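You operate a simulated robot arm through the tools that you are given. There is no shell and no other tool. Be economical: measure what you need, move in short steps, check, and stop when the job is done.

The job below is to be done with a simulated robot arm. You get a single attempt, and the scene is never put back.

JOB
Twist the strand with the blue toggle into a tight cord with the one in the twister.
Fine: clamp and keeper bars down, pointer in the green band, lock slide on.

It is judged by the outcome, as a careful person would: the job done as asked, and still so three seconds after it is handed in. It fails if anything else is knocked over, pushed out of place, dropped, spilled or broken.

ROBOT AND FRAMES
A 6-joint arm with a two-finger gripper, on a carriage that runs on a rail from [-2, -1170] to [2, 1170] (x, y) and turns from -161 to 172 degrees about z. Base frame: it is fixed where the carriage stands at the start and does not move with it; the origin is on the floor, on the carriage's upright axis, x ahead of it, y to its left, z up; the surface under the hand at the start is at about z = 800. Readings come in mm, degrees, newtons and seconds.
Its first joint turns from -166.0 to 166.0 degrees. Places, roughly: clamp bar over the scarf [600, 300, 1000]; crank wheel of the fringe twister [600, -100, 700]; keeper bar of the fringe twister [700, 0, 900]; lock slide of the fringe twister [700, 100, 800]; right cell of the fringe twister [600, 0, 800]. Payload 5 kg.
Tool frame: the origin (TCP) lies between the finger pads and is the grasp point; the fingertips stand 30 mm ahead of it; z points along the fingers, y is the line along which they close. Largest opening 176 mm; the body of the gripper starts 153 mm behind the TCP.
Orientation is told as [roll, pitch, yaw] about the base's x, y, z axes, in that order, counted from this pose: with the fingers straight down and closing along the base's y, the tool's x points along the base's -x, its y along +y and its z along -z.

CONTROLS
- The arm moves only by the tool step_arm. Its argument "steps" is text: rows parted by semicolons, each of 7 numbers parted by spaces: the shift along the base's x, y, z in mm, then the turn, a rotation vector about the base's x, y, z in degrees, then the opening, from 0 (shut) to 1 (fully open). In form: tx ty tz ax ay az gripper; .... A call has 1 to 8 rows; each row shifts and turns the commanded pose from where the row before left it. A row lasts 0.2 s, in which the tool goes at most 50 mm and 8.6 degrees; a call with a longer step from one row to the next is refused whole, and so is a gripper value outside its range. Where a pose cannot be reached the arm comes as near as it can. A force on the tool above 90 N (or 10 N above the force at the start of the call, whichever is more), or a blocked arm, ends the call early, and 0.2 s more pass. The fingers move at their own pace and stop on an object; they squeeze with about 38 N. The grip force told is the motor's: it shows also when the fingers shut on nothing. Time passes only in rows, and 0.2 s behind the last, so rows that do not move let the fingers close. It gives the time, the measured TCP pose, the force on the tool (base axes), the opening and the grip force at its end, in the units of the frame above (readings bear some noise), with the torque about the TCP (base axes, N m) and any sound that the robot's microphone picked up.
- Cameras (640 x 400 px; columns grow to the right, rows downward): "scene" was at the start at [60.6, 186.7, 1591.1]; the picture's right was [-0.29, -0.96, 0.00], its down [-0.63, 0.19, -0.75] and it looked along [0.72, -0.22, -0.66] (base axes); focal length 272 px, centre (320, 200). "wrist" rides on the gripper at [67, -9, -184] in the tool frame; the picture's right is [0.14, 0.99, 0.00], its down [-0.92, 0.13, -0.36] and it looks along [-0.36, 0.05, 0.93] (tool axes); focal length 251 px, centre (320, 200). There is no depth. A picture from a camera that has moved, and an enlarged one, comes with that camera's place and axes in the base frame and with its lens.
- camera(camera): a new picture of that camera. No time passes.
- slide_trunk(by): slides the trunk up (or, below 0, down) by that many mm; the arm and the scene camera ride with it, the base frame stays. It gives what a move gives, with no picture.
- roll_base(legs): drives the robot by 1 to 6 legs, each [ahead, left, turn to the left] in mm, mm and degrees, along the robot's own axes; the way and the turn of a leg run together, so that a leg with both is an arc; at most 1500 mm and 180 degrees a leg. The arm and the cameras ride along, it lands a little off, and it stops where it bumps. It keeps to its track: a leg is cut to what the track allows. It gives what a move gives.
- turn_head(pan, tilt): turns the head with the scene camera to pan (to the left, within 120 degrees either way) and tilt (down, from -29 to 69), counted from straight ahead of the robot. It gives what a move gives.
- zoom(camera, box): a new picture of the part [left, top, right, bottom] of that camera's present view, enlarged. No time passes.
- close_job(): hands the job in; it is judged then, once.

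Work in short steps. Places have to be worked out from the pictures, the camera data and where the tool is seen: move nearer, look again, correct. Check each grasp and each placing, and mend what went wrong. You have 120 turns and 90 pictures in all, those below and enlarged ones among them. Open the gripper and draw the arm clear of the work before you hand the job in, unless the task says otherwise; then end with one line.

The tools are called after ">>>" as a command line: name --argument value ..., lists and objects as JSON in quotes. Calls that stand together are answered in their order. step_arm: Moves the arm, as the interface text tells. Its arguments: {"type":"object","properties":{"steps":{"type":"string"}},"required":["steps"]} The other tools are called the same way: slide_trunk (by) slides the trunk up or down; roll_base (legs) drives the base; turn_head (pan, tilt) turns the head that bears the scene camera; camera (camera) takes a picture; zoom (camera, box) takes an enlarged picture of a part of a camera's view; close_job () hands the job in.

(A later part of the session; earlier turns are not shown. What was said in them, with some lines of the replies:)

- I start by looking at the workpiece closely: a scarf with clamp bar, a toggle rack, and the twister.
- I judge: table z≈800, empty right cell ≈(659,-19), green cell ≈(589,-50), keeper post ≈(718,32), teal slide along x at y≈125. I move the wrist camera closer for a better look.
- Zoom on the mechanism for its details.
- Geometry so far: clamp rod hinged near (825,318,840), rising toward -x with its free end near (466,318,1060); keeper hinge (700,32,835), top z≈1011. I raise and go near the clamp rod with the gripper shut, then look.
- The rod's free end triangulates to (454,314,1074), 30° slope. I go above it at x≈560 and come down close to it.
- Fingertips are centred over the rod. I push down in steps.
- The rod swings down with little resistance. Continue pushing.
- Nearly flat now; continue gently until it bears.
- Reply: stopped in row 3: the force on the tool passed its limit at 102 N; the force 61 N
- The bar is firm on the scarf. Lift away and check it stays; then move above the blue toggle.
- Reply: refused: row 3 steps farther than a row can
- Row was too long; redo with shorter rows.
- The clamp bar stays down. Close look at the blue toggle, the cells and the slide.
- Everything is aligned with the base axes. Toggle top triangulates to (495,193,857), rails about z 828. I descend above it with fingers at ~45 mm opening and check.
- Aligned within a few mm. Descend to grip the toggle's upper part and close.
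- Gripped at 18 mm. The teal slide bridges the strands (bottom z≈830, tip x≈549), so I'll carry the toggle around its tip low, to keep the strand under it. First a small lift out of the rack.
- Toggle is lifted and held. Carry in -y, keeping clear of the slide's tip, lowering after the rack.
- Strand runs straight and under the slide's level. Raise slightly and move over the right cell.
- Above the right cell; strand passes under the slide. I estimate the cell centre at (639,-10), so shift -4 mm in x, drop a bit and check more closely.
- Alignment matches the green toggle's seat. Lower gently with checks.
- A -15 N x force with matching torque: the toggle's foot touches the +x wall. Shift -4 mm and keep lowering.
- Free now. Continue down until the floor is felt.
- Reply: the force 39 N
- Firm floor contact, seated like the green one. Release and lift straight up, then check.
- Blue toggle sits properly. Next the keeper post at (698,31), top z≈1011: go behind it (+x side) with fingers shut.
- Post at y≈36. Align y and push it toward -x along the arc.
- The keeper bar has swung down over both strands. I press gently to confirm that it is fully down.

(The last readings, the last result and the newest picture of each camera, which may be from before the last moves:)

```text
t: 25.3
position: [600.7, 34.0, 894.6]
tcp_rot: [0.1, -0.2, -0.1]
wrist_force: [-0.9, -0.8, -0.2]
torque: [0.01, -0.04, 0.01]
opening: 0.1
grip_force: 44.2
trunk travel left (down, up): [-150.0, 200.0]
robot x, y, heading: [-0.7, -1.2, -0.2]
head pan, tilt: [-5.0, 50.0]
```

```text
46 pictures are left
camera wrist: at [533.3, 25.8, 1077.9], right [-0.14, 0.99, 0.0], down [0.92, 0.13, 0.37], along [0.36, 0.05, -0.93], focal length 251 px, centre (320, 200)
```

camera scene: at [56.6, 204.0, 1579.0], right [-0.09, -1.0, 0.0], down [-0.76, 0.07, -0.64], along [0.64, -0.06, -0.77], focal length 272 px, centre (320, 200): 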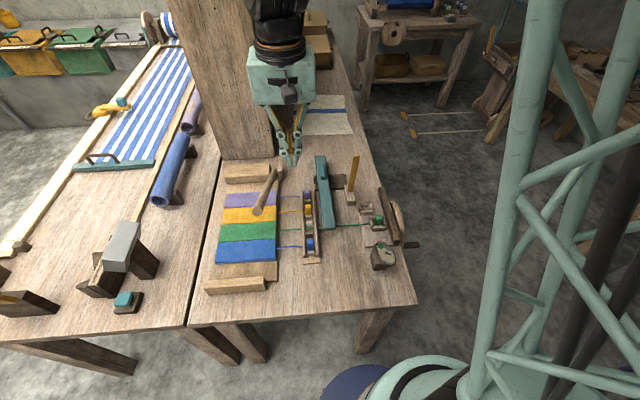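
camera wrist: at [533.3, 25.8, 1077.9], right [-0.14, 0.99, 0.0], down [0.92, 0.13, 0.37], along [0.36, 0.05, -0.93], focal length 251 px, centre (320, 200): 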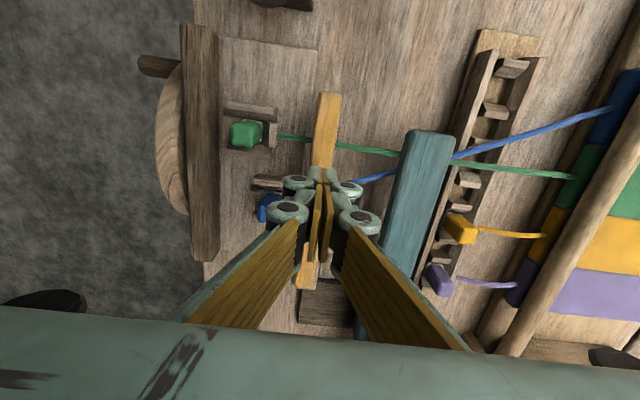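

>>> step_arm --steps "0 0 -5 0 0 0 0;0 0 -5 0 0 0 0;0 0 -5 0 0 0 0;0 0 -4 0 0 0 0"

```text
t: 26.3
position: [601.6, 35.0, 877.4]
tcp_rot: [0.1, -0.3, 0.0]
wrist_force: [0.9, 0.4, -0.3]
torque: [0.01, -0.05, 0.0]
opening: 0.0
grip_force: 45.1
trunk travel left (down, up): [-150.0, 200.0]
robot x, y, heading: [-0.6, -1.7, 0.1]
head pan, tilt: [-5.0, 50.0]
```

>>> step_arm --steps "0 0 -4 0 0 0 0;0 0 -4 0 0 0 0;0 0 -4 0 0 0 0"

>>> zoom --camera "scene" --box '[310, 160, 430, 260]'

```text
t: 27.3
position: [599.9, 34.9, 869.8]
tcp_rot: [0.2, -0.6, 0.0]
wrist_force: [-15.6, 0.1, 68.8]
torque: [0.0, -0.16, 0.08]
opening: 6.0
grip_force: 44.9
trunk travel left (down, up): [-150.0, 200.0]
robot x, y, heading: [-2.9, -1.3, 0.1]
head pan, tilt: [-5.0, 50.0]
stopped in row 3: the force on the tool passed its limit at 93 N (the readings are from after the stop); the commanded pose is now the measured one
```

```text
4.00 times, centred on (370, 210) of scene
camera zoom: at [53.4, 203.7, 1579.5], right [-0.09, -1.0, 0.0], down [-0.76, 0.07, -0.64], along [0.64, -0.06, -0.76], focal length 1088 px, centre (120, 160)
```

zoom: 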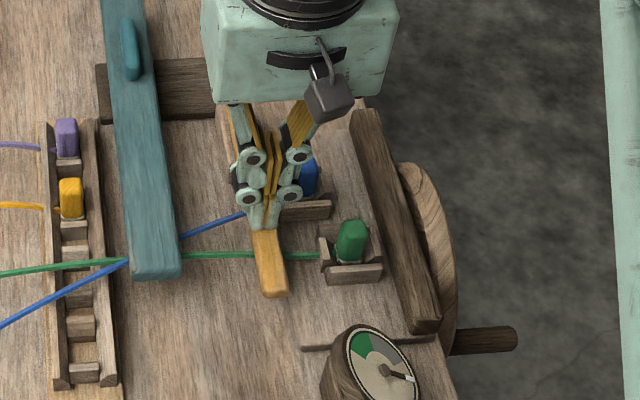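

Keeper bar is firmly down. Handle of the crank triangulates to about (523, -135…-194, 735). I lift and turn the tool +90° about z, so the fingers close along x and the wrist camera looks at the wheel face.

>>> step_arm --steps "0 0 30 0 0 0 0;0 0 35 0 0 8.5 0;0 -20 35 0 0 8.5 0;-5 -30 10 0 0 8.5 0;-10 -30 0 0 0 8.5 0.2;-10 -30 0 0 0 8.5 0.2;-10 -30 0 0 0 8.5 0.2;-10 -30 0 0 0 8.5 0.2"

>>> step_arm --steps "-10 -20 0 0 0 8.5 0.25;-10 -20 0 0 0 8.5 0.25;-10 -10 0 0 0 8.5 0.25;-5 0 0 0 0 5 0.25;0 0 0 0 0 0 0.25"

>>> camera --camera "wrist"

>>> camera --camera "scene"

```text
t: 29.1
position: [557.7, -135.2, 975.5]
tcp_rot: [0.2, -0.4, 59.5]
wrist_force: [-0.4, 0.9, -1.4]
torque: [-0.06, 0.05, -0.03]
opening: 35.1
grip_force: 0.1
trunk travel left (down, up): [-150.0, 200.0]
robot x, y, heading: [-0.1, 2.3, 0.4]
head pan, tilt: [-5.0, 50.0]
```

```text
t: 30.3
position: [522.9, -185.3, 976.8]
tcp_rot: [0.2, -0.6, 90.1]
wrist_force: [0.4, 0.7, -0.5]
torque: [0.0, 0.03, 0.02]
opening: 44.0
grip_force: 0.0
trunk travel left (down, up): [-150.0, 200.0]
robot x, y, heading: [1.1, 0.1, -0.1]
head pan, tilt: [-5.0, 50.0]
```

```text
44 pictures are left
camera wrist: at [532.2, -252.6, 1158.9], right [-0.99, -0.14, 0.0], down [-0.13, 0.92, 0.37], along [-0.05, 0.37, -0.93], focal length 251 px, centre (320, 200)
```

wrist: 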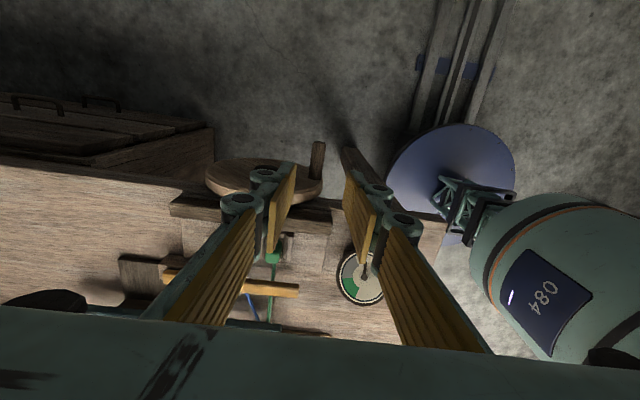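

```text
43 pictures are left
camera scene: at [56.7, 204.0, 1579.0], right [-0.09, -1.0, 0.0], down [-0.76, 0.07, -0.64], along [0.64, -0.06, -0.77], focal length 272 px, centre (320, 200)
```

scene: 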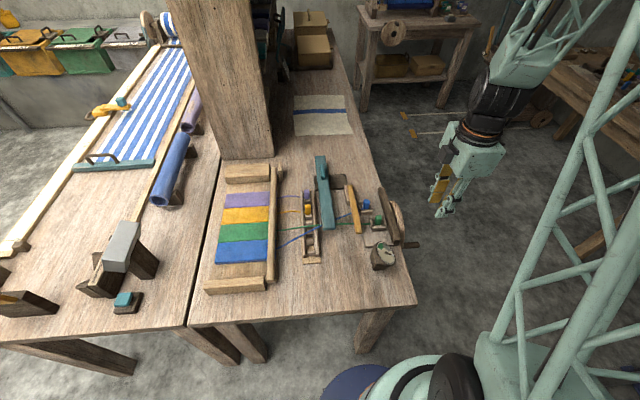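

Wheel face is visible. Zoom.

>>> zoom --camera "wrist" --box '[190, 120, 370, 230]'

>>> zoom --camera "wrist" --box '[300, 220, 420, 320]'

```text
3.56 times, centred on (280, 175) of wrist
camera zoom: at [532.2, -252.6, 1158.9], right [-0.99, -0.14, 0.0], down [-0.13, 0.92, 0.37], along [-0.05, 0.37, -0.93], focal length 894 px, centre (462, 289)
```

zoom: 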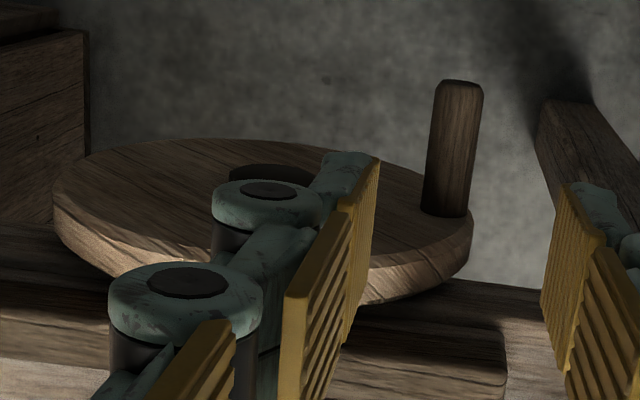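

```text
4.00 times, centred on (360, 270) of wrist
camera zoom: at [532.2, -252.6, 1158.9], right [-0.99, -0.14, 0.0], down [-0.13, 0.92, 0.37], along [-0.05, 0.37, -0.93], focal length 1006 px, centre (160, -80)
```

zoom: 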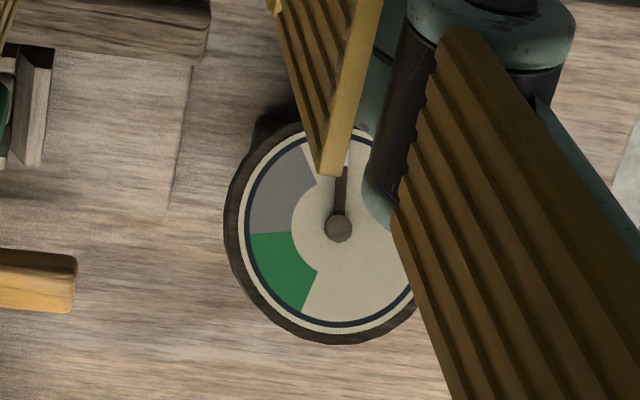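

Wheel centre ≈ (604, ·, 738), handle radius ≈ 80, handle now at x≈524, z≈738. Descend astride the handle at y≈-160.

>>> step_arm --steps "1 13 -30 0 0 0 0.32;0 12 -40 0 0 0 0.32;0 0 -40 0 0 0 0.32;0 0 -40 0 0 0 0.32;0 0 0 0 0 0 0.32"

>>> camera --camera "wrist"

>>> zoom --camera "scene" --box '[340, 180, 460, 280]'

```text
t: 31.5
position: [524.4, -160.8, 826.3]
tcp_rot: [0.2, -0.4, 90.0]
wrist_force: [0.3, -0.5, -0.1]
torque: [-0.01, 0.12, -0.01]
opening: 56.5
grip_force: 0.1
trunk travel left (down, up): [-150.0, 200.0]
robot x, y, heading: [-2.1, -1.8, 0.1]
head pan, tilt: [-5.0, 50.0]
```

```text
40 pictures are left
camera wrist: at [534.6, -228.2, 1008.8], right [-0.99, -0.14, 0.0], down [-0.13, 0.92, 0.37], along [-0.05, 0.36, -0.93], focal length 251 px, centre (320, 200)
```

wrist: 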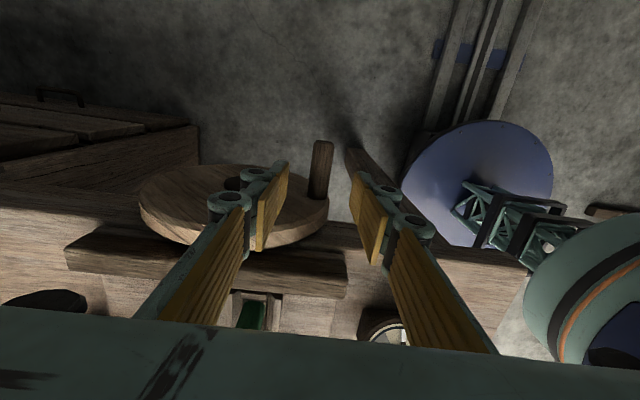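

```text
4.00 times, centred on (400, 230) of scene
camera zoom: at [57.8, 203.8, 1579.0], right [-0.09, -1.0, 0.0], down [-0.76, 0.07, -0.64], along [0.64, -0.06, -0.77], focal length 1088 px, centre (0, 80)
```

zoom: 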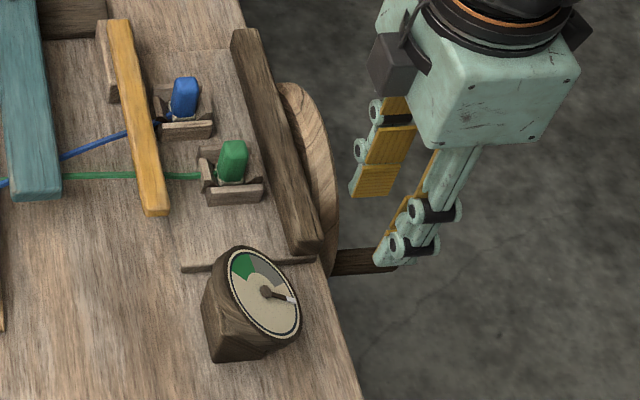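

Handle lies centred between the fingers (x≈525). Refined wheel centre ≈ (607,·,731). Descend to z≈738 and close on the handle.

>>> step_arm --steps "0 0 -30 0 0 0 0.32;0 0 -30 0 0 0 0.32;0 0 -28 0 0 0 0.32;0 0 0 0 0 0 0;0 0 0 0 0 0 0;0 0 0 0 0 0 0"

>>> zoom --camera "wrist" --box '[190, 100, 430, 250]'

```text
t: 32.9
position: [522.9, -163.2, 750.2]
tcp_rot: [0.2, -0.5, 90.0]
wrist_force: [5.3, 3.4, -1.3]
torque: [-0.02, -0.02, -1.5]
opening: 21.3
grip_force: 44.9
out of reach, approached as far as the arm can: row 1
trunk travel left (down, up): [-150.0, 200.0]
robot x, y, heading: [0.7, -1.6, -0.1]
head pan, tilt: [-5.0, 50.0]
```

```text
2.67 times, centred on (310, 175) of wrist
camera zoom: at [532.7, -230.4, 934.0], right [-0.99, -0.14, 0.0], down [-0.13, 0.92, 0.37], along [-0.05, 0.37, -0.93], focal length 670 px, centre (347, 267)
```

zoom: 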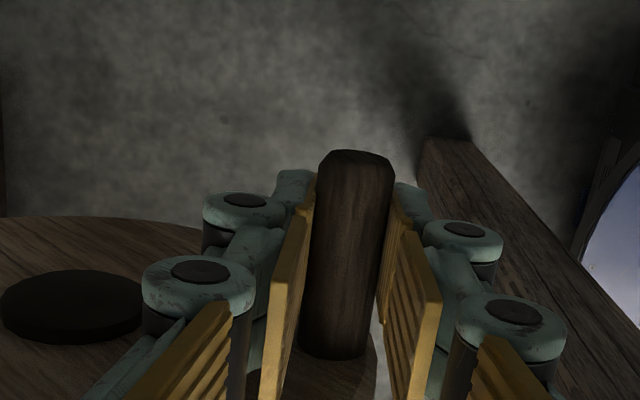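

Gripped, but the arm reports its lower reach limit. I release, rise, lower the trunk by 140, then come back.

>>> step_arm --steps "0 0 0 0 0 0 0.32;0 0 0 0 0 0 0.32;0 0 45 0 0 0 0.32;0 0 45 0 0 0 0.32;0 0 45 0 0 0 0.32;0 0 45 0 0 0 0.32"

>>> slide_trunk --by -140

>>> camera --camera "wrist"

```text
t: 34.3
position: [522.2, -163.2, 917.3]
tcp_rot: [0.2, -0.5, 90.0]
wrist_force: [1.2, 0.0, 0.1]
torque: [0.02, 0.08, 0.03]
opening: 56.4
grip_force: 0.1
out of reach, approached as far as the arm can: row 4
trunk travel left (down, up): [-150.0, 200.0]
robot x, y, heading: [1.6, 0.9, 0.1]
head pan, tilt: [-5.0, 50.0]
```

```text
t: 35.9
position: [524.0, -164.5, 776.7]
tcp_rot: [0.1, -0.5, 90.1]
wrist_force: [0.6, 1.2, 0.2]
torque: [0.0, -0.02, -0.01]
opening: 56.1
grip_force: 0.0
trunk travel left (down, up): [-10.0, 340.0]
robot x, y, heading: [1.5, -1.4, -0.0]
head pan, tilt: [-5.0, 50.0]
```

```text
37 pictures are left
camera wrist: at [533.1, -232.5, 959.4], right [-0.99, -0.14, 0.0], down [-0.13, 0.92, 0.37], along [-0.05, 0.37, -0.93], focal length 251 px, centre (320, 200)
```

wrist: 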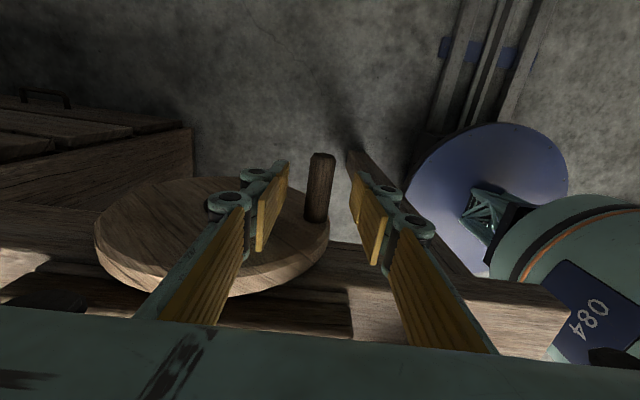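

Now well astride. Descend to the handle and close again.

>>> step_arm --steps "0 3 -18 0 0 0 0.32;0 0 -16 0 0 0 0.32;0 0 0 0 0 0 0;0 0 0 0 0 0 0;0 0 0 0 0 0 0"

>>> camera --camera "scene"

```text
t: 37.1
position: [522.6, -160.9, 742.9]
tcp_rot: [0.2, -0.5, 89.8]
wrist_force: [-6.2, 0.7, -2.1]
torque: [-0.15, 0.09, -1.47]
opening: 20.9
grip_force: 44.9
trunk travel left (down, up): [-10.0, 340.0]
robot x, y, heading: [-4.8, 3.2, 0.0]
head pan, tilt: [-5.0, 50.0]
```

```text
36 pictures are left
camera scene: at [56.8, 203.9, 1439.0], right [-0.09, -1.0, 0.0], down [-0.76, 0.07, -0.64], along [0.64, -0.06, -0.77], focal length 272 px, centre (320, 200)
```

scene: 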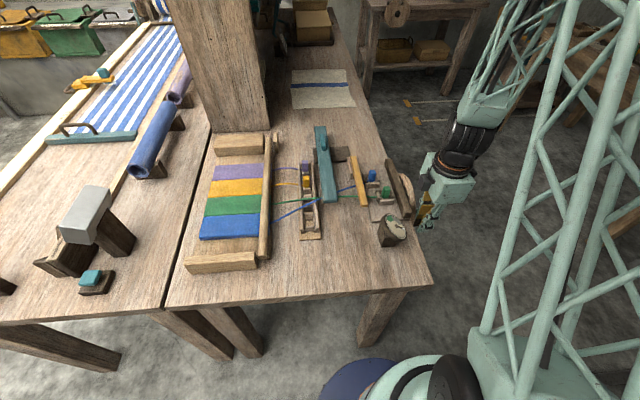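

Gripped; dial is visible from the scene camera. Test turn: handle up ~20°.

>>> step_arm --steps "1 0 14 0 0 0 0;4 0 14 0 0 0 0;0 0 0 0 0 0 0"

>>> zoom --camera "scene" --box '[340, 160, 460, 260]'

```text
t: 37.9
position: [525.8, -162.2, 770.6]
tcp_rot: [0.2, -0.5, 90.0]
wrist_force: [-18.2, -1.3, 2.3]
torque: [-0.21, 0.32, -0.05]
opening: 21.1
grip_force: 45.2
trunk travel left (down, up): [-10.0, 340.0]
robot x, y, heading: [-0.6, 0.4, 0.0]
head pan, tilt: [-5.0, 50.0]
```

```text
4.00 times, centred on (400, 210) of scene
camera zoom: at [56.1, 203.9, 1439.1], right [-0.09, -1.0, 0.0], down [-0.76, 0.07, -0.64], along [0.64, -0.06, -0.77], focal length 1088 px, centre (0, 160)
```

zoom: 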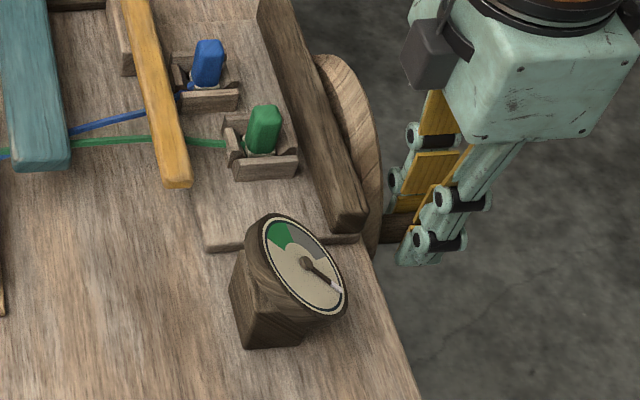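

The pointer moved clockwise a little, away from the gray side; x-force suggests the effective circle centre is higher (~z 757 in tool terms). Continue the same way to φ≈40° and compare.

>>> step_arm --steps "-1 0 14 0 0 0 0;5 0 13 0 0 0 0;8 0 12 0 0 0 0;0 0 0 0 0 0 0"

>>> zoom --camera "scene" --box '[340, 160, 460, 260]'

```text
t: 38.9
position: [542.8, -162.2, 809.1]
tcp_rot: [0.2, -0.4, 90.0]
wrist_force: [46.7, 7.5, -39.4]
torque: [0.22, -0.67, -0.32]
opening: 21.6
grip_force: 44.7
trunk travel left (down, up): [-10.0, 340.0]
robot x, y, heading: [1.0, -0.7, -0.3]
head pan, tilt: [-5.0, 50.0]
```

```text
4.00 times, centred on (400, 210) of scene
camera zoom: at [59.6, 203.8, 1438.7], right [-0.09, -1.0, 0.0], down [-0.76, 0.07, -0.64], along [0.64, -0.06, -0.77], focal length 1088 px, centre (0, 160)
```

zoom: 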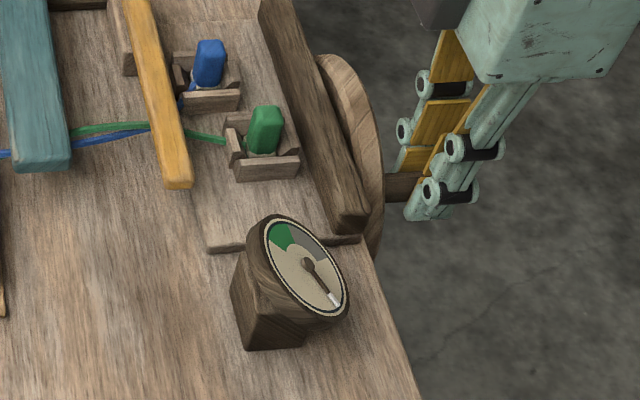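

Pointer continues clockwise and the strands start crossing, so this is the twisting direction (green lies that way before gray). Forces show I am too far outward; I look at the wheel to refine its centre.

>>> camera --camera "wrist"

```text
33 pictures are left
camera wrist: at [553.2, -229.6, 991.1], right [-0.99, -0.14, 0.0], down [-0.13, 0.92, 0.37], along [-0.05, 0.37, -0.93], focal length 251 px, centre (320, 200)
```

wrist: 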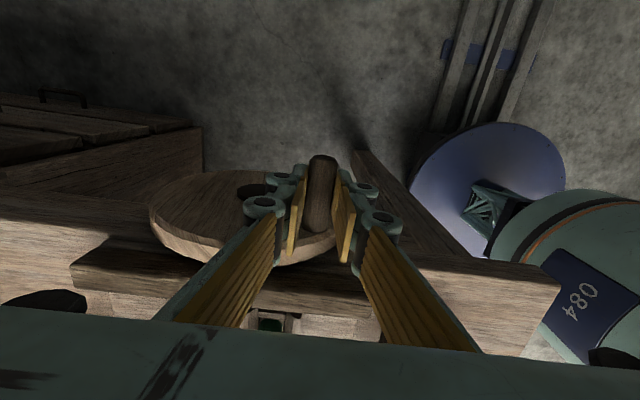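

Triangulated hub: (612,·,729), handle radius ≈ 87.5; the handle is now at about (543,784), having slipped low in the pads. I regrip centred (this also tests whether the crank holds).

>>> step_arm --steps "0 0 0 0 0 0 0.25;0 0 0 0 0 0 0.25;0 0 -13 0 0 0 0.25;0 0 -12 0 0 0 0.25;0 0 0 0 0 0 0.25"

>>> camera --camera "wrist"

>>> zoom --camera "scene" --box '[340, 160, 460, 260]'

```text
t: 40.1
position: [539.7, -161.7, 783.3]
tcp_rot: [0.3, -0.5, 90.1]
wrist_force: [-0.4, -0.1, -0.6]
torque: [-0.01, 0.02, -0.01]
opening: 43.8
grip_force: 0.2
trunk travel left (down, up): [-10.0, 340.0]
robot x, y, heading: [-2.5, -0.9, 0.1]
head pan, tilt: [-5.0, 50.0]
```

```text
32 pictures are left
camera wrist: at [550.0, -229.0, 966.7], right [-0.99, -0.14, 0.0], down [-0.13, 0.92, 0.37], along [-0.05, 0.37, -0.93], focal length 251 px, centre (320, 200)
```

wrist: 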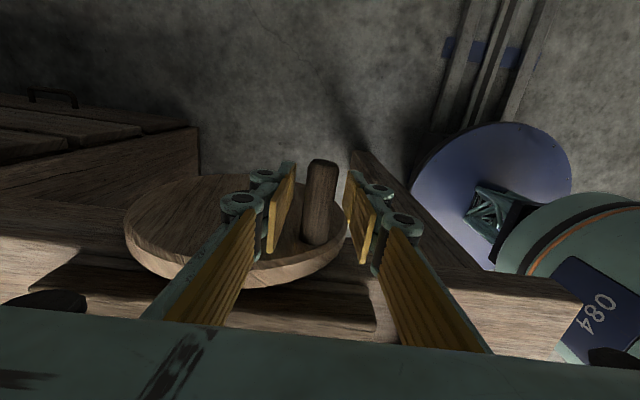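

```text
4.00 times, centred on (400, 210) of scene
camera zoom: at [56.9, 203.9, 1439.0], right [-0.09, -1.0, 0.0], down [-0.76, 0.07, -0.64], along [0.64, -0.06, -0.77], focal length 1088 px, centre (0, 160)
```

zoom: 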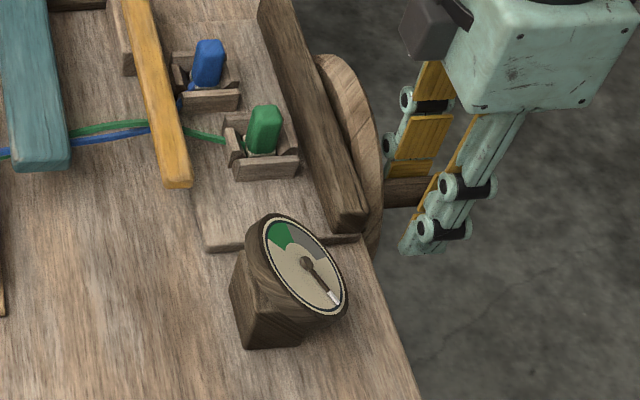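

The crank holds by itself when released. Close here and turn on from φ≈40° to ≈88°.

>>> step_arm --steps "2 0 2 0 0 0 0;0 0 0 0 0 0 0;0 0 0 0 0 0 0;13.2 0 12.7 0 0 0 0;15.6 0 9.8 0 0 0 0;17.3 0 6.3 0 0 0 0;18.2 0 2.5 0 0 0 0"

>>> zoom --camera "scene" --box '[340, 160, 460, 260]'

```text
t: 41.7
position: [607.1, -161.8, 817.8]
tcp_rot: [0.2, -0.5, 89.9]
wrist_force: [-3.9, -3.2, -16.1]
torque: [-0.31, 0.24, -0.63]
opening: 23.3
grip_force: 44.6
trunk travel left (down, up): [-10.0, 340.0]
robot x, y, heading: [0.5, 2.0, -0.2]
head pan, tilt: [-5.0, 50.0]
```

```text
4.00 times, centred on (400, 210) of scene
camera zoom: at [56.9, 203.7, 1438.9], right [-0.09, -1.0, 0.0], down [-0.76, 0.07, -0.64], along [0.64, -0.06, -0.77], focal length 1088 px, centre (0, 160)
```

zoom: 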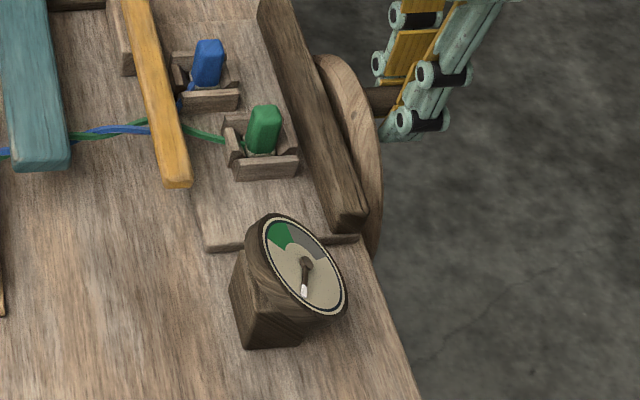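

Pointer and crank appear ~1:1; pointer is now ~100–110° of the ~237° needed. Continue φ 88→148°.

>>> step_arm --steps "18.4 0 -1.2 0 0 0 0;17.7 0 -5.1 0 0 0 0;16.2 0 -8.6 0 0 0 0;14.1 0 -11.9 0 0 0 0;11.3 0 -14.5 0 0 0 0;0 0 0 0 0 0 0"

>>> zoom --camera "scene" --box '[340, 160, 460, 260]'

>>> camera --camera "wrist"

```text
t: 43.1
position: [681.0, -160.9, 775.0]
tcp_rot: [0.4, -0.4, 90.0]
wrist_force: [-34.4, 4.3, -21.0]
torque: [0.49, -0.3, -1.46]
opening: 21.0
grip_force: 45.6
trunk travel left (down, up): [-10.0, 340.0]
robot x, y, heading: [2.4, 1.4, -0.0]
head pan, tilt: [-5.0, 50.0]
```

```text
4.00 times, centred on (400, 210) of scene
camera zoom: at [56.4, 203.8, 1438.9], right [-0.09, -1.0, 0.0], down [-0.76, 0.07, -0.64], along [0.64, -0.06, -0.77], focal length 1088 px, centre (0, 160)
```

zoom: 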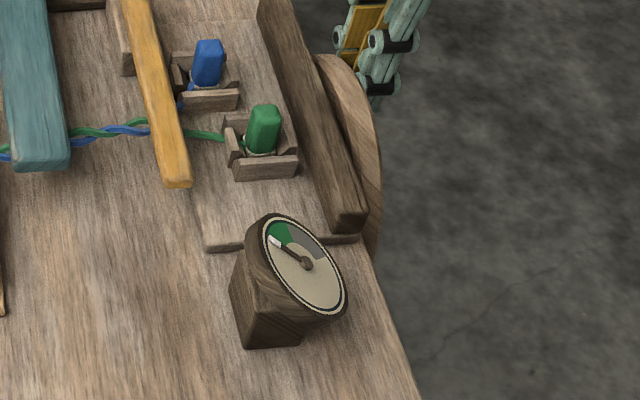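

```text
28 pictures are left
camera wrist: at [691.9, -229.4, 957.6], right [-0.99, -0.14, 0.01], down [-0.13, 0.92, 0.37], along [-0.06, 0.37, -0.93], focal length 251 px, centre (320, 200)
```

wrist: 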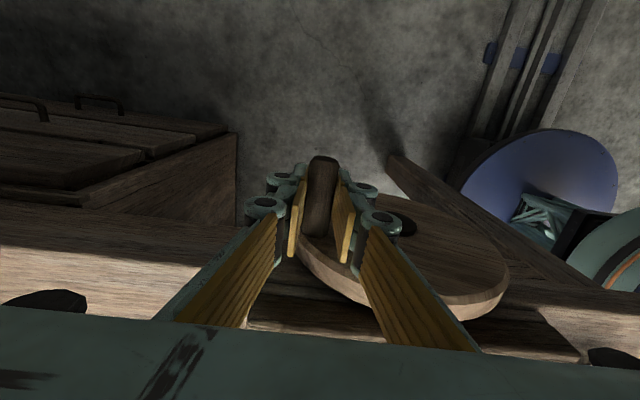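

The pointer is right at the green's start (ratio ~1.5). Zoom in to read it precisely.

>>> zoom --camera "scene" --box '[396, 208, 432, 242]'

```text
11.76 times, centred on (414, 225) of scene
camera zoom: at [56.4, 203.8, 1438.9], right [-0.09, -1.0, 0.0], down [-0.76, 0.07, -0.64], along [0.64, -0.06, -0.77], focal length 3200 px, centre (-786, -94)
```

zoom: 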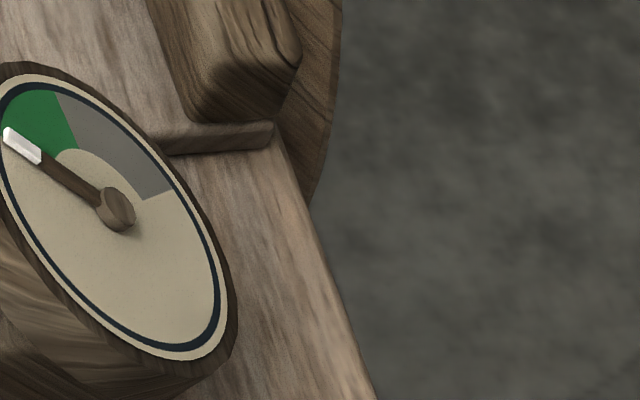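

Pointer sits at the green's leading edge; ~18° more of crank should centre it.

>>> step_arm --steps "3 0 -12 0 0 0 0;1 0 -12 0 0 0 0;0 0 0 0 0 0 0"

>>> zoom --camera "scene" --box '[388, 208, 432, 242]'

```text
t: 43.9
position: [686.6, -160.4, 752.6]
tcp_rot: [0.2, -0.5, 90.0]
wrist_force: [-32.0, 7.8, -3.2]
torque: [0.17, 0.25, -1.45]
opening: 21.2
grip_force: 45.3
trunk travel left (down, up): [-10.0, 340.0]
robot x, y, heading: [-3.7, -3.5, -0.0]
head pan, tilt: [-5.0, 50.0]
```

```text
11.76 times, centred on (410, 225) of scene
camera zoom: at [55.8, 204.3, 1439.0], right [-0.09, -1.0, 0.0], down [-0.76, 0.07, -0.64], along [0.64, -0.06, -0.77], focal length 3200 px, centre (-739, -94)
```

zoom: 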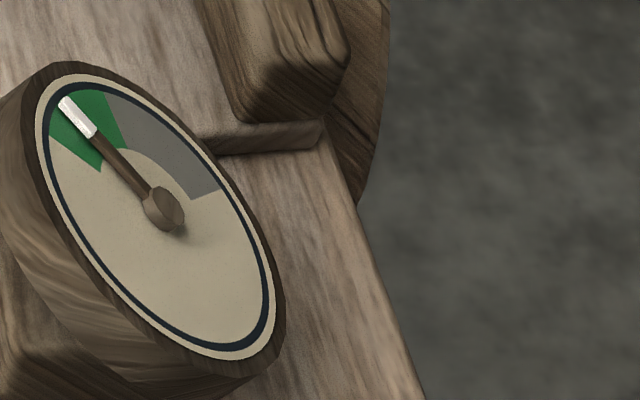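

The pointer is mid-green. Open and lift away straight up, then check that it holds.

>>> step_arm --steps "0 0 0 0 0 0 0.15;0 0 0 0 0 0 0.25;0 0 0 0 0 0 0.3;0 0 30 0 0 0 0.3;0 0 40 0 0 0 0.3;0 0 45 0 0 0 0.3;0 0 45 0 0 0 0.3;0 0 40 0 0 0 0.3"

>>> zoom --camera "scene" --box '[388, 208, 432, 242]'

>>> zoom --camera "scene" --box '[270, 110, 420, 250]'

```text
t: 45.7
position: [687.9, -161.7, 952.1]
tcp_rot: [0.2, -0.5, 90.0]
wrist_force: [0.1, -0.5, 0.7]
torque: [0.0, 0.17, 0.01]
opening: 52.8
grip_force: 0.0
trunk travel left (down, up): [-10.0, 340.0]
robot x, y, heading: [2.4, -1.8, -0.1]
head pan, tilt: [-5.0, 50.0]
```

```text
11.76 times, centred on (410, 225) of scene
camera zoom: at [57.4, 203.9, 1439.1], right [-0.09, -1.0, 0.0], down [-0.76, 0.07, -0.64], along [0.64, -0.06, -0.77], focal length 3200 px, centre (-739, -94)
```

zoom: 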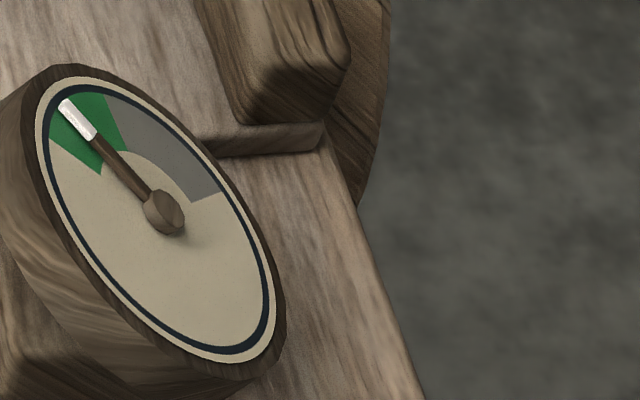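

```text
2.86 times, centred on (345, 180) of scene
camera zoom: at [57.4, 203.9, 1439.1], right [-0.09, -1.0, 0.0], down [-0.76, 0.07, -0.64], along [0.64, -0.06, -0.77], focal length 777 px, centre (249, 257)
```

zoom: 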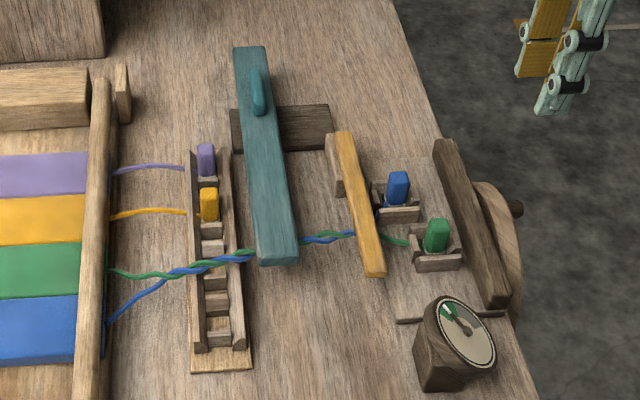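

Pointer holds in the green and the cord is formed. Now the teal lock slide: raise the trunk back, un-yaw the tool and inspect it closely.

>>> slide_trunk --by 140

>>> step_arm --steps "5 30 0 0 0 -8.5 0.2;5 30 0 0 0 -8.5 0.1;5 30 0 0 0 -8.5 0;0 30 0 0 0 -8.5 0;0 30 0 0 0 -8.5 0;0 30 0 0 0 -8.5 0;0 20 0 0 0 -8.5 0;0 0 0 0 0 -8.5 0"

>>> step_arm --steps "0 10 0 0 0 -8.5 0.2;0 10 -20 0 0 -8.5 0.2;0 10 -20 0 0 -5 0.2;0 0 0 0 0 0 0.2"

>>> camera --camera "wrist"

```text
t: 47.4
position: [688.7, -160.8, 1091.0]
tcp_rot: [0.2, -0.5, 90.0]
wrist_force: [-0.2, 0.6, -0.5]
torque: [0.02, 0.02, -0.02]
opening: 52.7
grip_force: 0.0
trunk travel left (down, up): [-150.0, 200.0]
robot x, y, heading: [0.0, 2.2, 0.1]
head pan, tilt: [-5.0, 50.0]
```

```text
t: 49.2
position: [703.4, 39.2, 1092.7]
tcp_rot: [0.0, -0.5, 22.0]
wrist_force: [0.5, -0.2, 0.6]
torque: [-0.09, 0.01, -0.01]
opening: 0.2
grip_force: 38.1
trunk travel left (down, up): [-150.0, 200.0]
robot x, y, heading: [0.7, 0.9, 0.2]
head pan, tilt: [-5.0, 50.0]
```

```text
t: 50.2
position: [703.9, 68.7, 1051.1]
tcp_rot: [0.1, -0.4, -0.2]
wrist_force: [0.9, -0.2, -1.5]
torque: [-0.07, 0.08, -0.01]
opening: 35.4
grip_force: 0.1
trunk travel left (down, up): [-150.0, 200.0]
robot x, y, heading: [0.4, -0.4, -0.1]
head pan, tilt: [-5.0, 50.0]
```

```text
23 pictures are left
camera wrist: at [635.9, 60.1, 1234.6], right [-0.14, 0.99, 0.0], down [0.92, 0.13, 0.37], along [0.37, 0.05, -0.93], focal length 251 px, centre (320, 200)
```

wrist: 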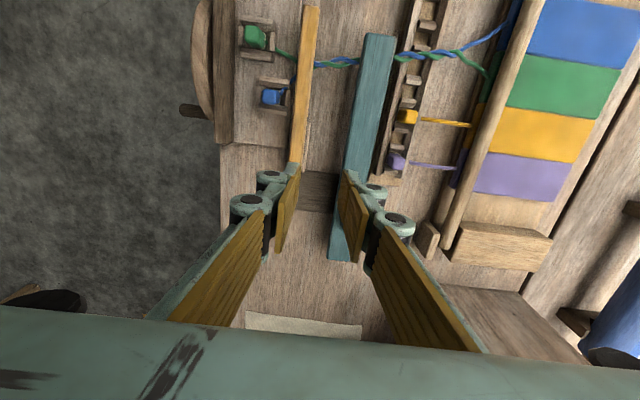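

>>> zoom --camera "wrist" --box '[270, 20, 430, 270]'

>>> zoom --camera "scene" --box '[300, 145, 370, 240]'

```text
1.60 times, centred on (350, 145) of wrist
camera zoom: at [635.9, 60.1, 1234.6], right [-0.14, 0.99, 0.0], down [0.92, 0.13, 0.37], along [0.37, 0.05, -0.93], focal length 402 px, centre (272, 288)
```

zoom: 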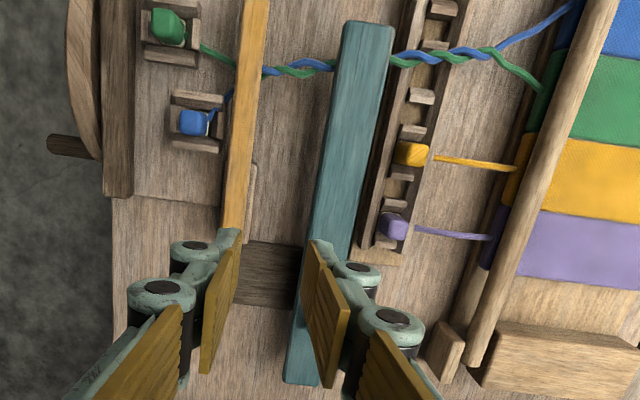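

```text
4.21 times, centred on (335, 192) of scene
camera zoom: at [57.5, 204.1, 1579.0], right [-0.09, -1.0, 0.0], down [-0.76, 0.07, -0.64], along [0.64, -0.06, -0.77], focal length 1145 px, centre (257, 232)
```

zoom: 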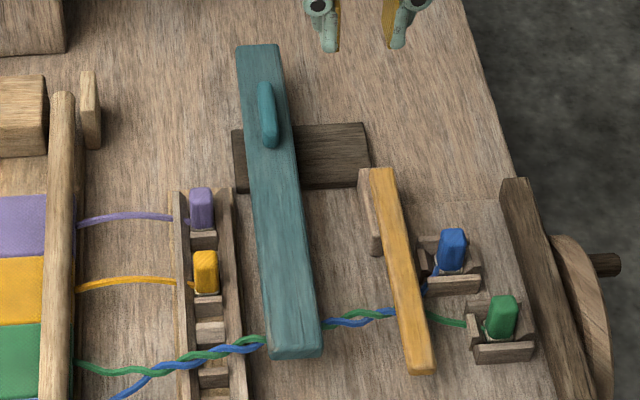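

The slide sits at the +y end of a dark track running along y toward the keeper (y≈155→35), so "on" should be sliding it in -y. Its knob triangulates to ≈(797,130,855). I go above the knob.

>>> step_arm --steps "31 20 -28 0 0 0 0.3;31 20 -28 0 0 0 0.3;31 20 -28 0 0 0 0.3;0 0 -25 0 0 0 0.3;0 0 -17 0 0 0 0.3;0 0 0 0 0 0 0.3"

>>> camera --camera "wrist"

>>> zoom --camera "scene" --box '[290, 110, 390, 230]'

```text
t: 51.6
position: [795.1, 129.4, 925.6]
tcp_rot: [0.1, -0.4, -0.1]
wrist_force: [0.3, -0.5, 0.5]
torque: [0.03, 0.03, 0.01]
opening: 52.7
grip_force: 0.2
trunk travel left (down, up): [-150.0, 200.0]
robot x, y, heading: [-1.2, 2.7, 0.2]
head pan, tilt: [-5.0, 50.0]
```

```text
20 pictures are left
camera wrist: at [727.2, 119.4, 1108.9], right [-0.14, 0.99, 0.0], down [0.92, 0.13, 0.37], along [0.37, 0.05, -0.93], focal length 251 px, centre (320, 200)
```

wrist: 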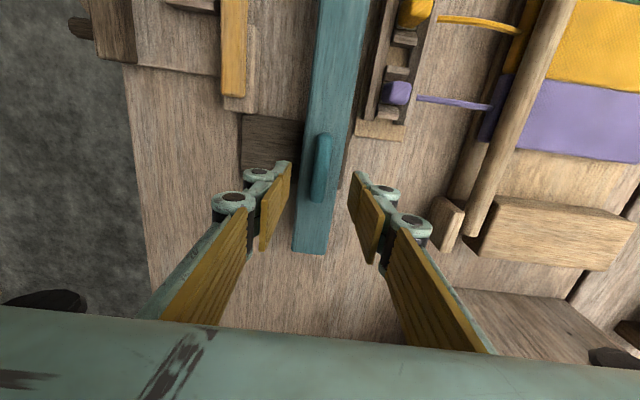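

```text
3.33 times, centred on (340, 170) of scene
camera zoom: at [57.1, 204.0, 1579.0], right [-0.09, -1.0, 0.0], down [-0.76, 0.07, -0.64], along [0.64, -0.06, -0.77], focal length 907 px, centre (253, 300)
```

zoom: 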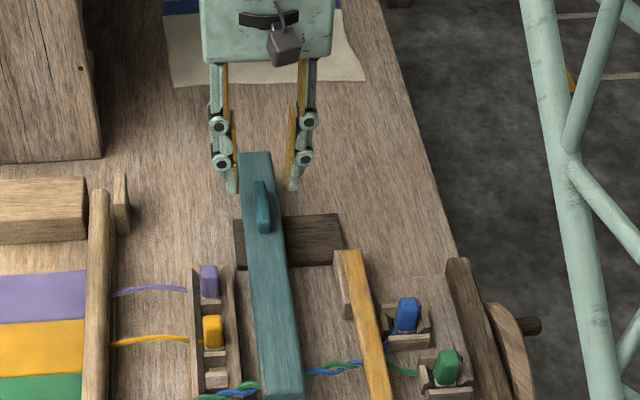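

Knob is centred between the fingers. Descend to just above the bar and close on the knob.

>>> step_arm --steps "-3 0 -20 0 0 0 0.3;0 0 -14 0 0 0 0.3;0 0 -9 0 0 0 0.3;0 0 0 0 0 0 0;0 0 0 0 0 0 0;0 0 0 0 0 0 0"

>>> zoom --camera "wrist" --box '[230, 80, 410, 280]'

```text
t: 53.0
position: [792.3, 130.5, 883.0]
tcp_rot: [0.2, -0.5, 0.0]
wrist_force: [0.0, 0.0, 1.8]
torque: [-0.01, -0.01, -0.16]
opening: 14.6
grip_force: 45.0
trunk travel left (down, up): [-150.0, 200.0]
robot x, y, heading: [4.2, 4.6, -0.0]
head pan, tilt: [-5.0, 50.0]
```

```text
2.00 times, centred on (320, 180) of wrist
camera zoom: at [724.8, 119.6, 1066.4], right [-0.14, 0.99, 0.0], down [0.92, 0.13, 0.37], along [0.37, 0.05, -0.93], focal length 503 px, centre (320, 240)
```

zoom: 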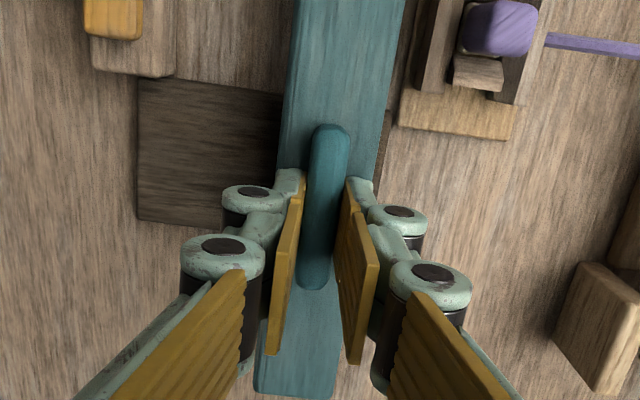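

Knob gripped (14.6 mm). Drag -y gently by 12 mm and check the force.

>>> step_arm --steps "0 -4 0 0 0 0 0;0 -4 0 0 0 0 0;0 -4 0 0 0 0 0"

>>> zoom --camera "wrist" --box '[230, 80, 410, 280]'

```text
t: 53.8
position: [792.5, 117.1, 883.7]
tcp_rot: [0.1, -0.4, 0.0]
wrist_force: [-0.8, -0.9, 5.0]
torque: [-0.01, 0.28, -0.15]
opening: 14.6
grip_force: 44.7
trunk travel left (down, up): [-150.0, 200.0]
robot x, y, heading: [1.2, 1.2, 0.1]
head pan, tilt: [-5.0, 50.0]
```

```text
2.00 times, centred on (320, 180) of wrist
camera zoom: at [724.8, 107.0, 1066.4], right [-0.14, 0.99, 0.0], down [0.92, 0.13, 0.37], along [0.37, 0.05, -0.93], focal length 503 px, centre (320, 240)
```

zoom: 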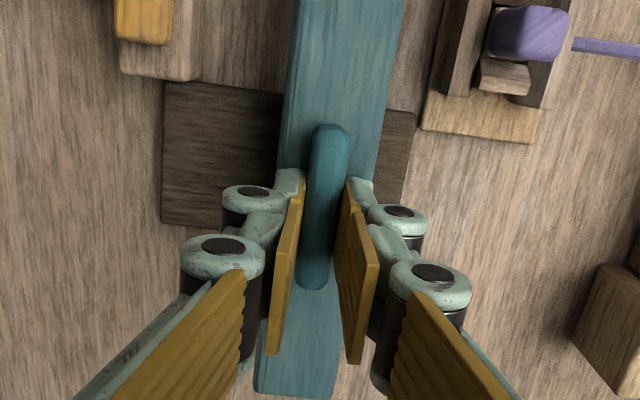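

It slides freely along the track. Continue -y by 36 mm, checking.

>>> step_arm --steps "0 -6 0 0 0 0 0;0 -6 0 0 0 0 0;0 -6 0 0 0 0 0;0 -6 0 0 0 0 0;0 -6 0 0 0 0 0;0 -6 0 0 0 0 0"

>>> zoom --camera "scene" --box '[290, 150, 410, 250]'

```text
t: 55.2
position: [792.8, 80.6, 883.7]
tcp_rot: [0.1, -0.5, 0.0]
wrist_force: [-0.9, -0.9, 8.5]
torque: [-0.02, 0.14, -0.16]
opening: 14.2
grip_force: 45.0
trunk travel left (down, up): [-150.0, 200.0]
robot x, y, heading: [-2.6, -0.4, -0.1]
head pan, tilt: [-5.0, 50.0]
```

```text
4.00 times, centred on (350, 200) of scene
camera zoom: at [56.4, 204.0, 1579.1], right [-0.09, -1.0, 0.0], down [-0.76, 0.07, -0.64], along [0.64, -0.06, -0.77], focal length 1088 px, centre (200, 200)
```

zoom: 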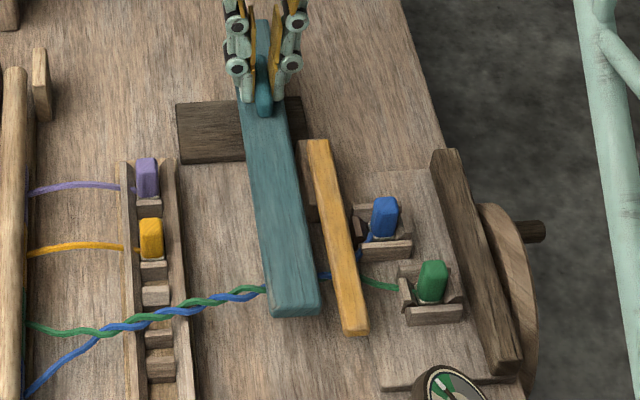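

Slide is close to the keeper; about 10–14 mm of track remains. Continue in small steps until I feel a stop.

>>> step_arm --steps "0 -3 0 0 0 0 0;0 -3 0 0 0 0 0;0 -2 0 0 0 0 0"

>>> zoom --camera "wrist" --box '[200, 0, 440, 280]'

```text
t: 56.0
position: [792.9, 73.0, 884.3]
tcp_rot: [0.1, -0.5, -0.1]
wrist_force: [0.3, 0.8, 7.7]
torque: [0.01, 0.07, -0.18]
opening: 14.4
grip_force: 44.8
trunk travel left (down, up): [-150.0, 200.0]
robot x, y, heading: [0.0, -1.2, 0.0]
head pan, tilt: [-5.0, 50.0]
```

```text
1.43 times, centred on (320, 140) of wrist
camera zoom: at [724.7, 62.9, 1066.4], right [-0.14, 0.99, 0.0], down [0.92, 0.13, 0.37], along [0.37, 0.05, -0.93], focal length 359 px, centre (320, 286)
```

zoom: 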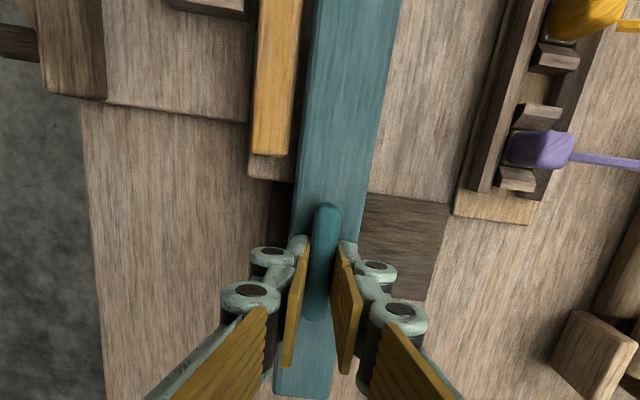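

No stop yet; continue in small steps.

>>> step_arm --steps "0 -2 0 0 0 0 0;0 -2 0 0 0 0 0;0 -2 0 0 0 0 0"

```text
t: 56.8
position: [793.4, 69.6, 882.5]
tcp_rot: [0.1, -0.6, 0.1]
wrist_force: [0.9, 14.6, 8.4]
torque: [0.4, 0.22, -0.34]
opening: 14.7
grip_force: 45.1
trunk travel left (down, up): [-150.0, 200.0]
robot x, y, heading: [2.6, 5.6, -0.2]
head pan, tilt: [-5.0, 50.0]
```

Resistance of ~15 N at y≈70: the stop seems reached. One more small push to confirm, and look.

>>> step_arm --steps "0 -2 0 0 0 0 0;0 -2 0 0 0 0 0"

>>> zoom --camera "scene" --box '[290, 150, 410, 250]'

```text
t: 57.4
position: [792.0, 68.8, 883.8]
tcp_rot: [0.1, -0.6, 0.2]
wrist_force: [-0.6, 49.2, 7.6]
torque: [1.41, -0.1, -0.6]
opening: 14.5
grip_force: 45.2
trunk travel left (down, up): [-150.0, 200.0]
robot x, y, heading: [2.1, 2.6, -0.1]
head pan, tilt: [-5.0, 50.0]
```

```text
4.00 times, centred on (350, 200) of scene
camera zoom: at [55.9, 206.8, 1578.7], right [-0.08, -1.0, 0.0], down [-0.76, 0.06, -0.64], along [0.64, -0.06, -0.77], focal length 1088 px, centre (200, 200)
```

zoom: 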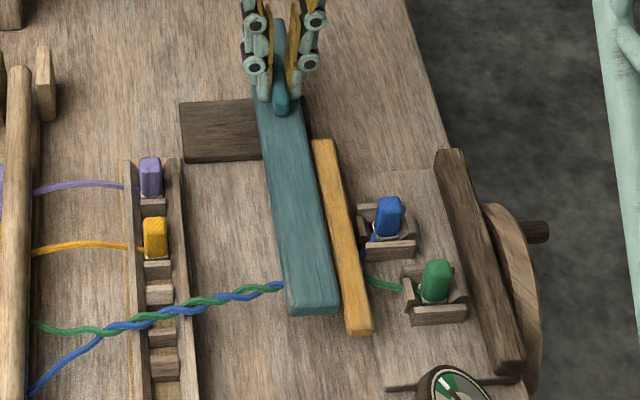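

Firm stop (49 N), a travel of about 61 mm; the slide is on. Ease the force, open, and lift clear.

>>> step_arm --steps "0 2.5 0 0 0 0 0;0 0 0 0 0 0 0.15;0 0 0 0 0 0 0.25;0 0 30 0 0 0 0.25;0 0 40 0 0 0 0.25;0 0 45 0 0 0 0.25;0 0 45 0 0 0 0.25;20 0 40 0 0 0 0.25"

>>> zoom --camera "scene" --box '[200, 130, 430, 300]'

>>> zoom --camera "scene" --box '[330, 190, 420, 280]'

```text
t: 59.2
position: [813.9, 66.6, 1083.6]
tcp_rot: [0.1, -0.5, 0.1]
wrist_force: [-0.5, 0.8, 0.7]
torque: [0.0, -0.1, 0.01]
opening: 44.3
grip_force: 0.0
trunk travel left (down, up): [-150.0, 200.0]
robot x, y, heading: [-0.6, -0.4, 0.1]
head pan, tilt: [-5.0, 50.0]
```

```text
2.35 times, centred on (315, 215) of scene
camera zoom: at [56.1, 203.9, 1579.1], right [-0.09, -1.0, 0.0], down [-0.76, 0.07, -0.64], along [0.64, -0.06, -0.77], focal length 640 px, centre (332, 165)
```

zoom: 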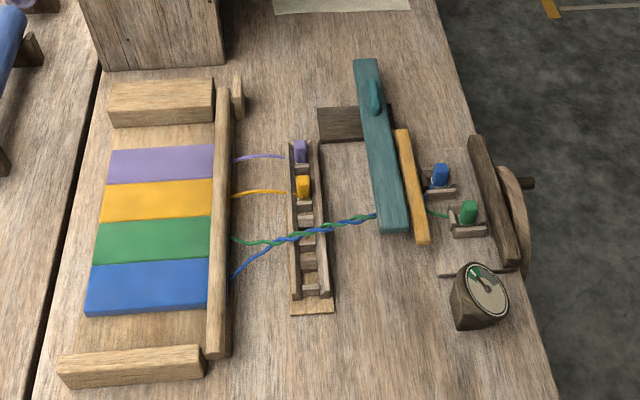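

```text
4.44 times, centred on (375, 235) of scene
camera zoom: at [56.1, 203.9, 1579.1], right [-0.09, -1.0, 0.0], down [-0.76, 0.07, -0.64], along [0.64, -0.06, -0.77], focal length 1209 px, centre (76, 44)
```

zoom: 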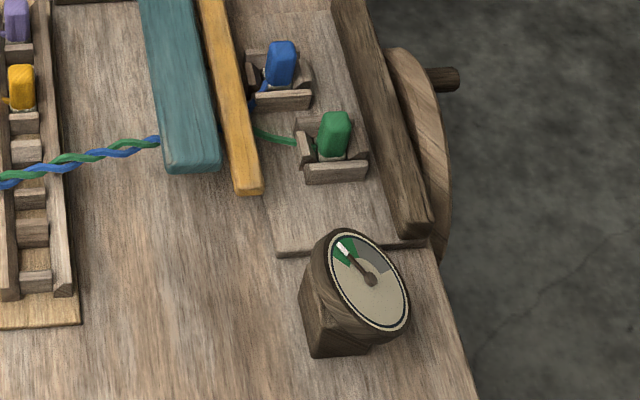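

Clamp and keeper bars are down, the pointer is in the green, the slide is on, and nothing else has been disturbed. The arm is clear, so I hand in.

>>> close_job

```text
The job is handed in.
```

The blue and green strands are twisted into a tight cord: both bars are down, the pointer is in the green band, the lock slide is on, and the arm is clear.
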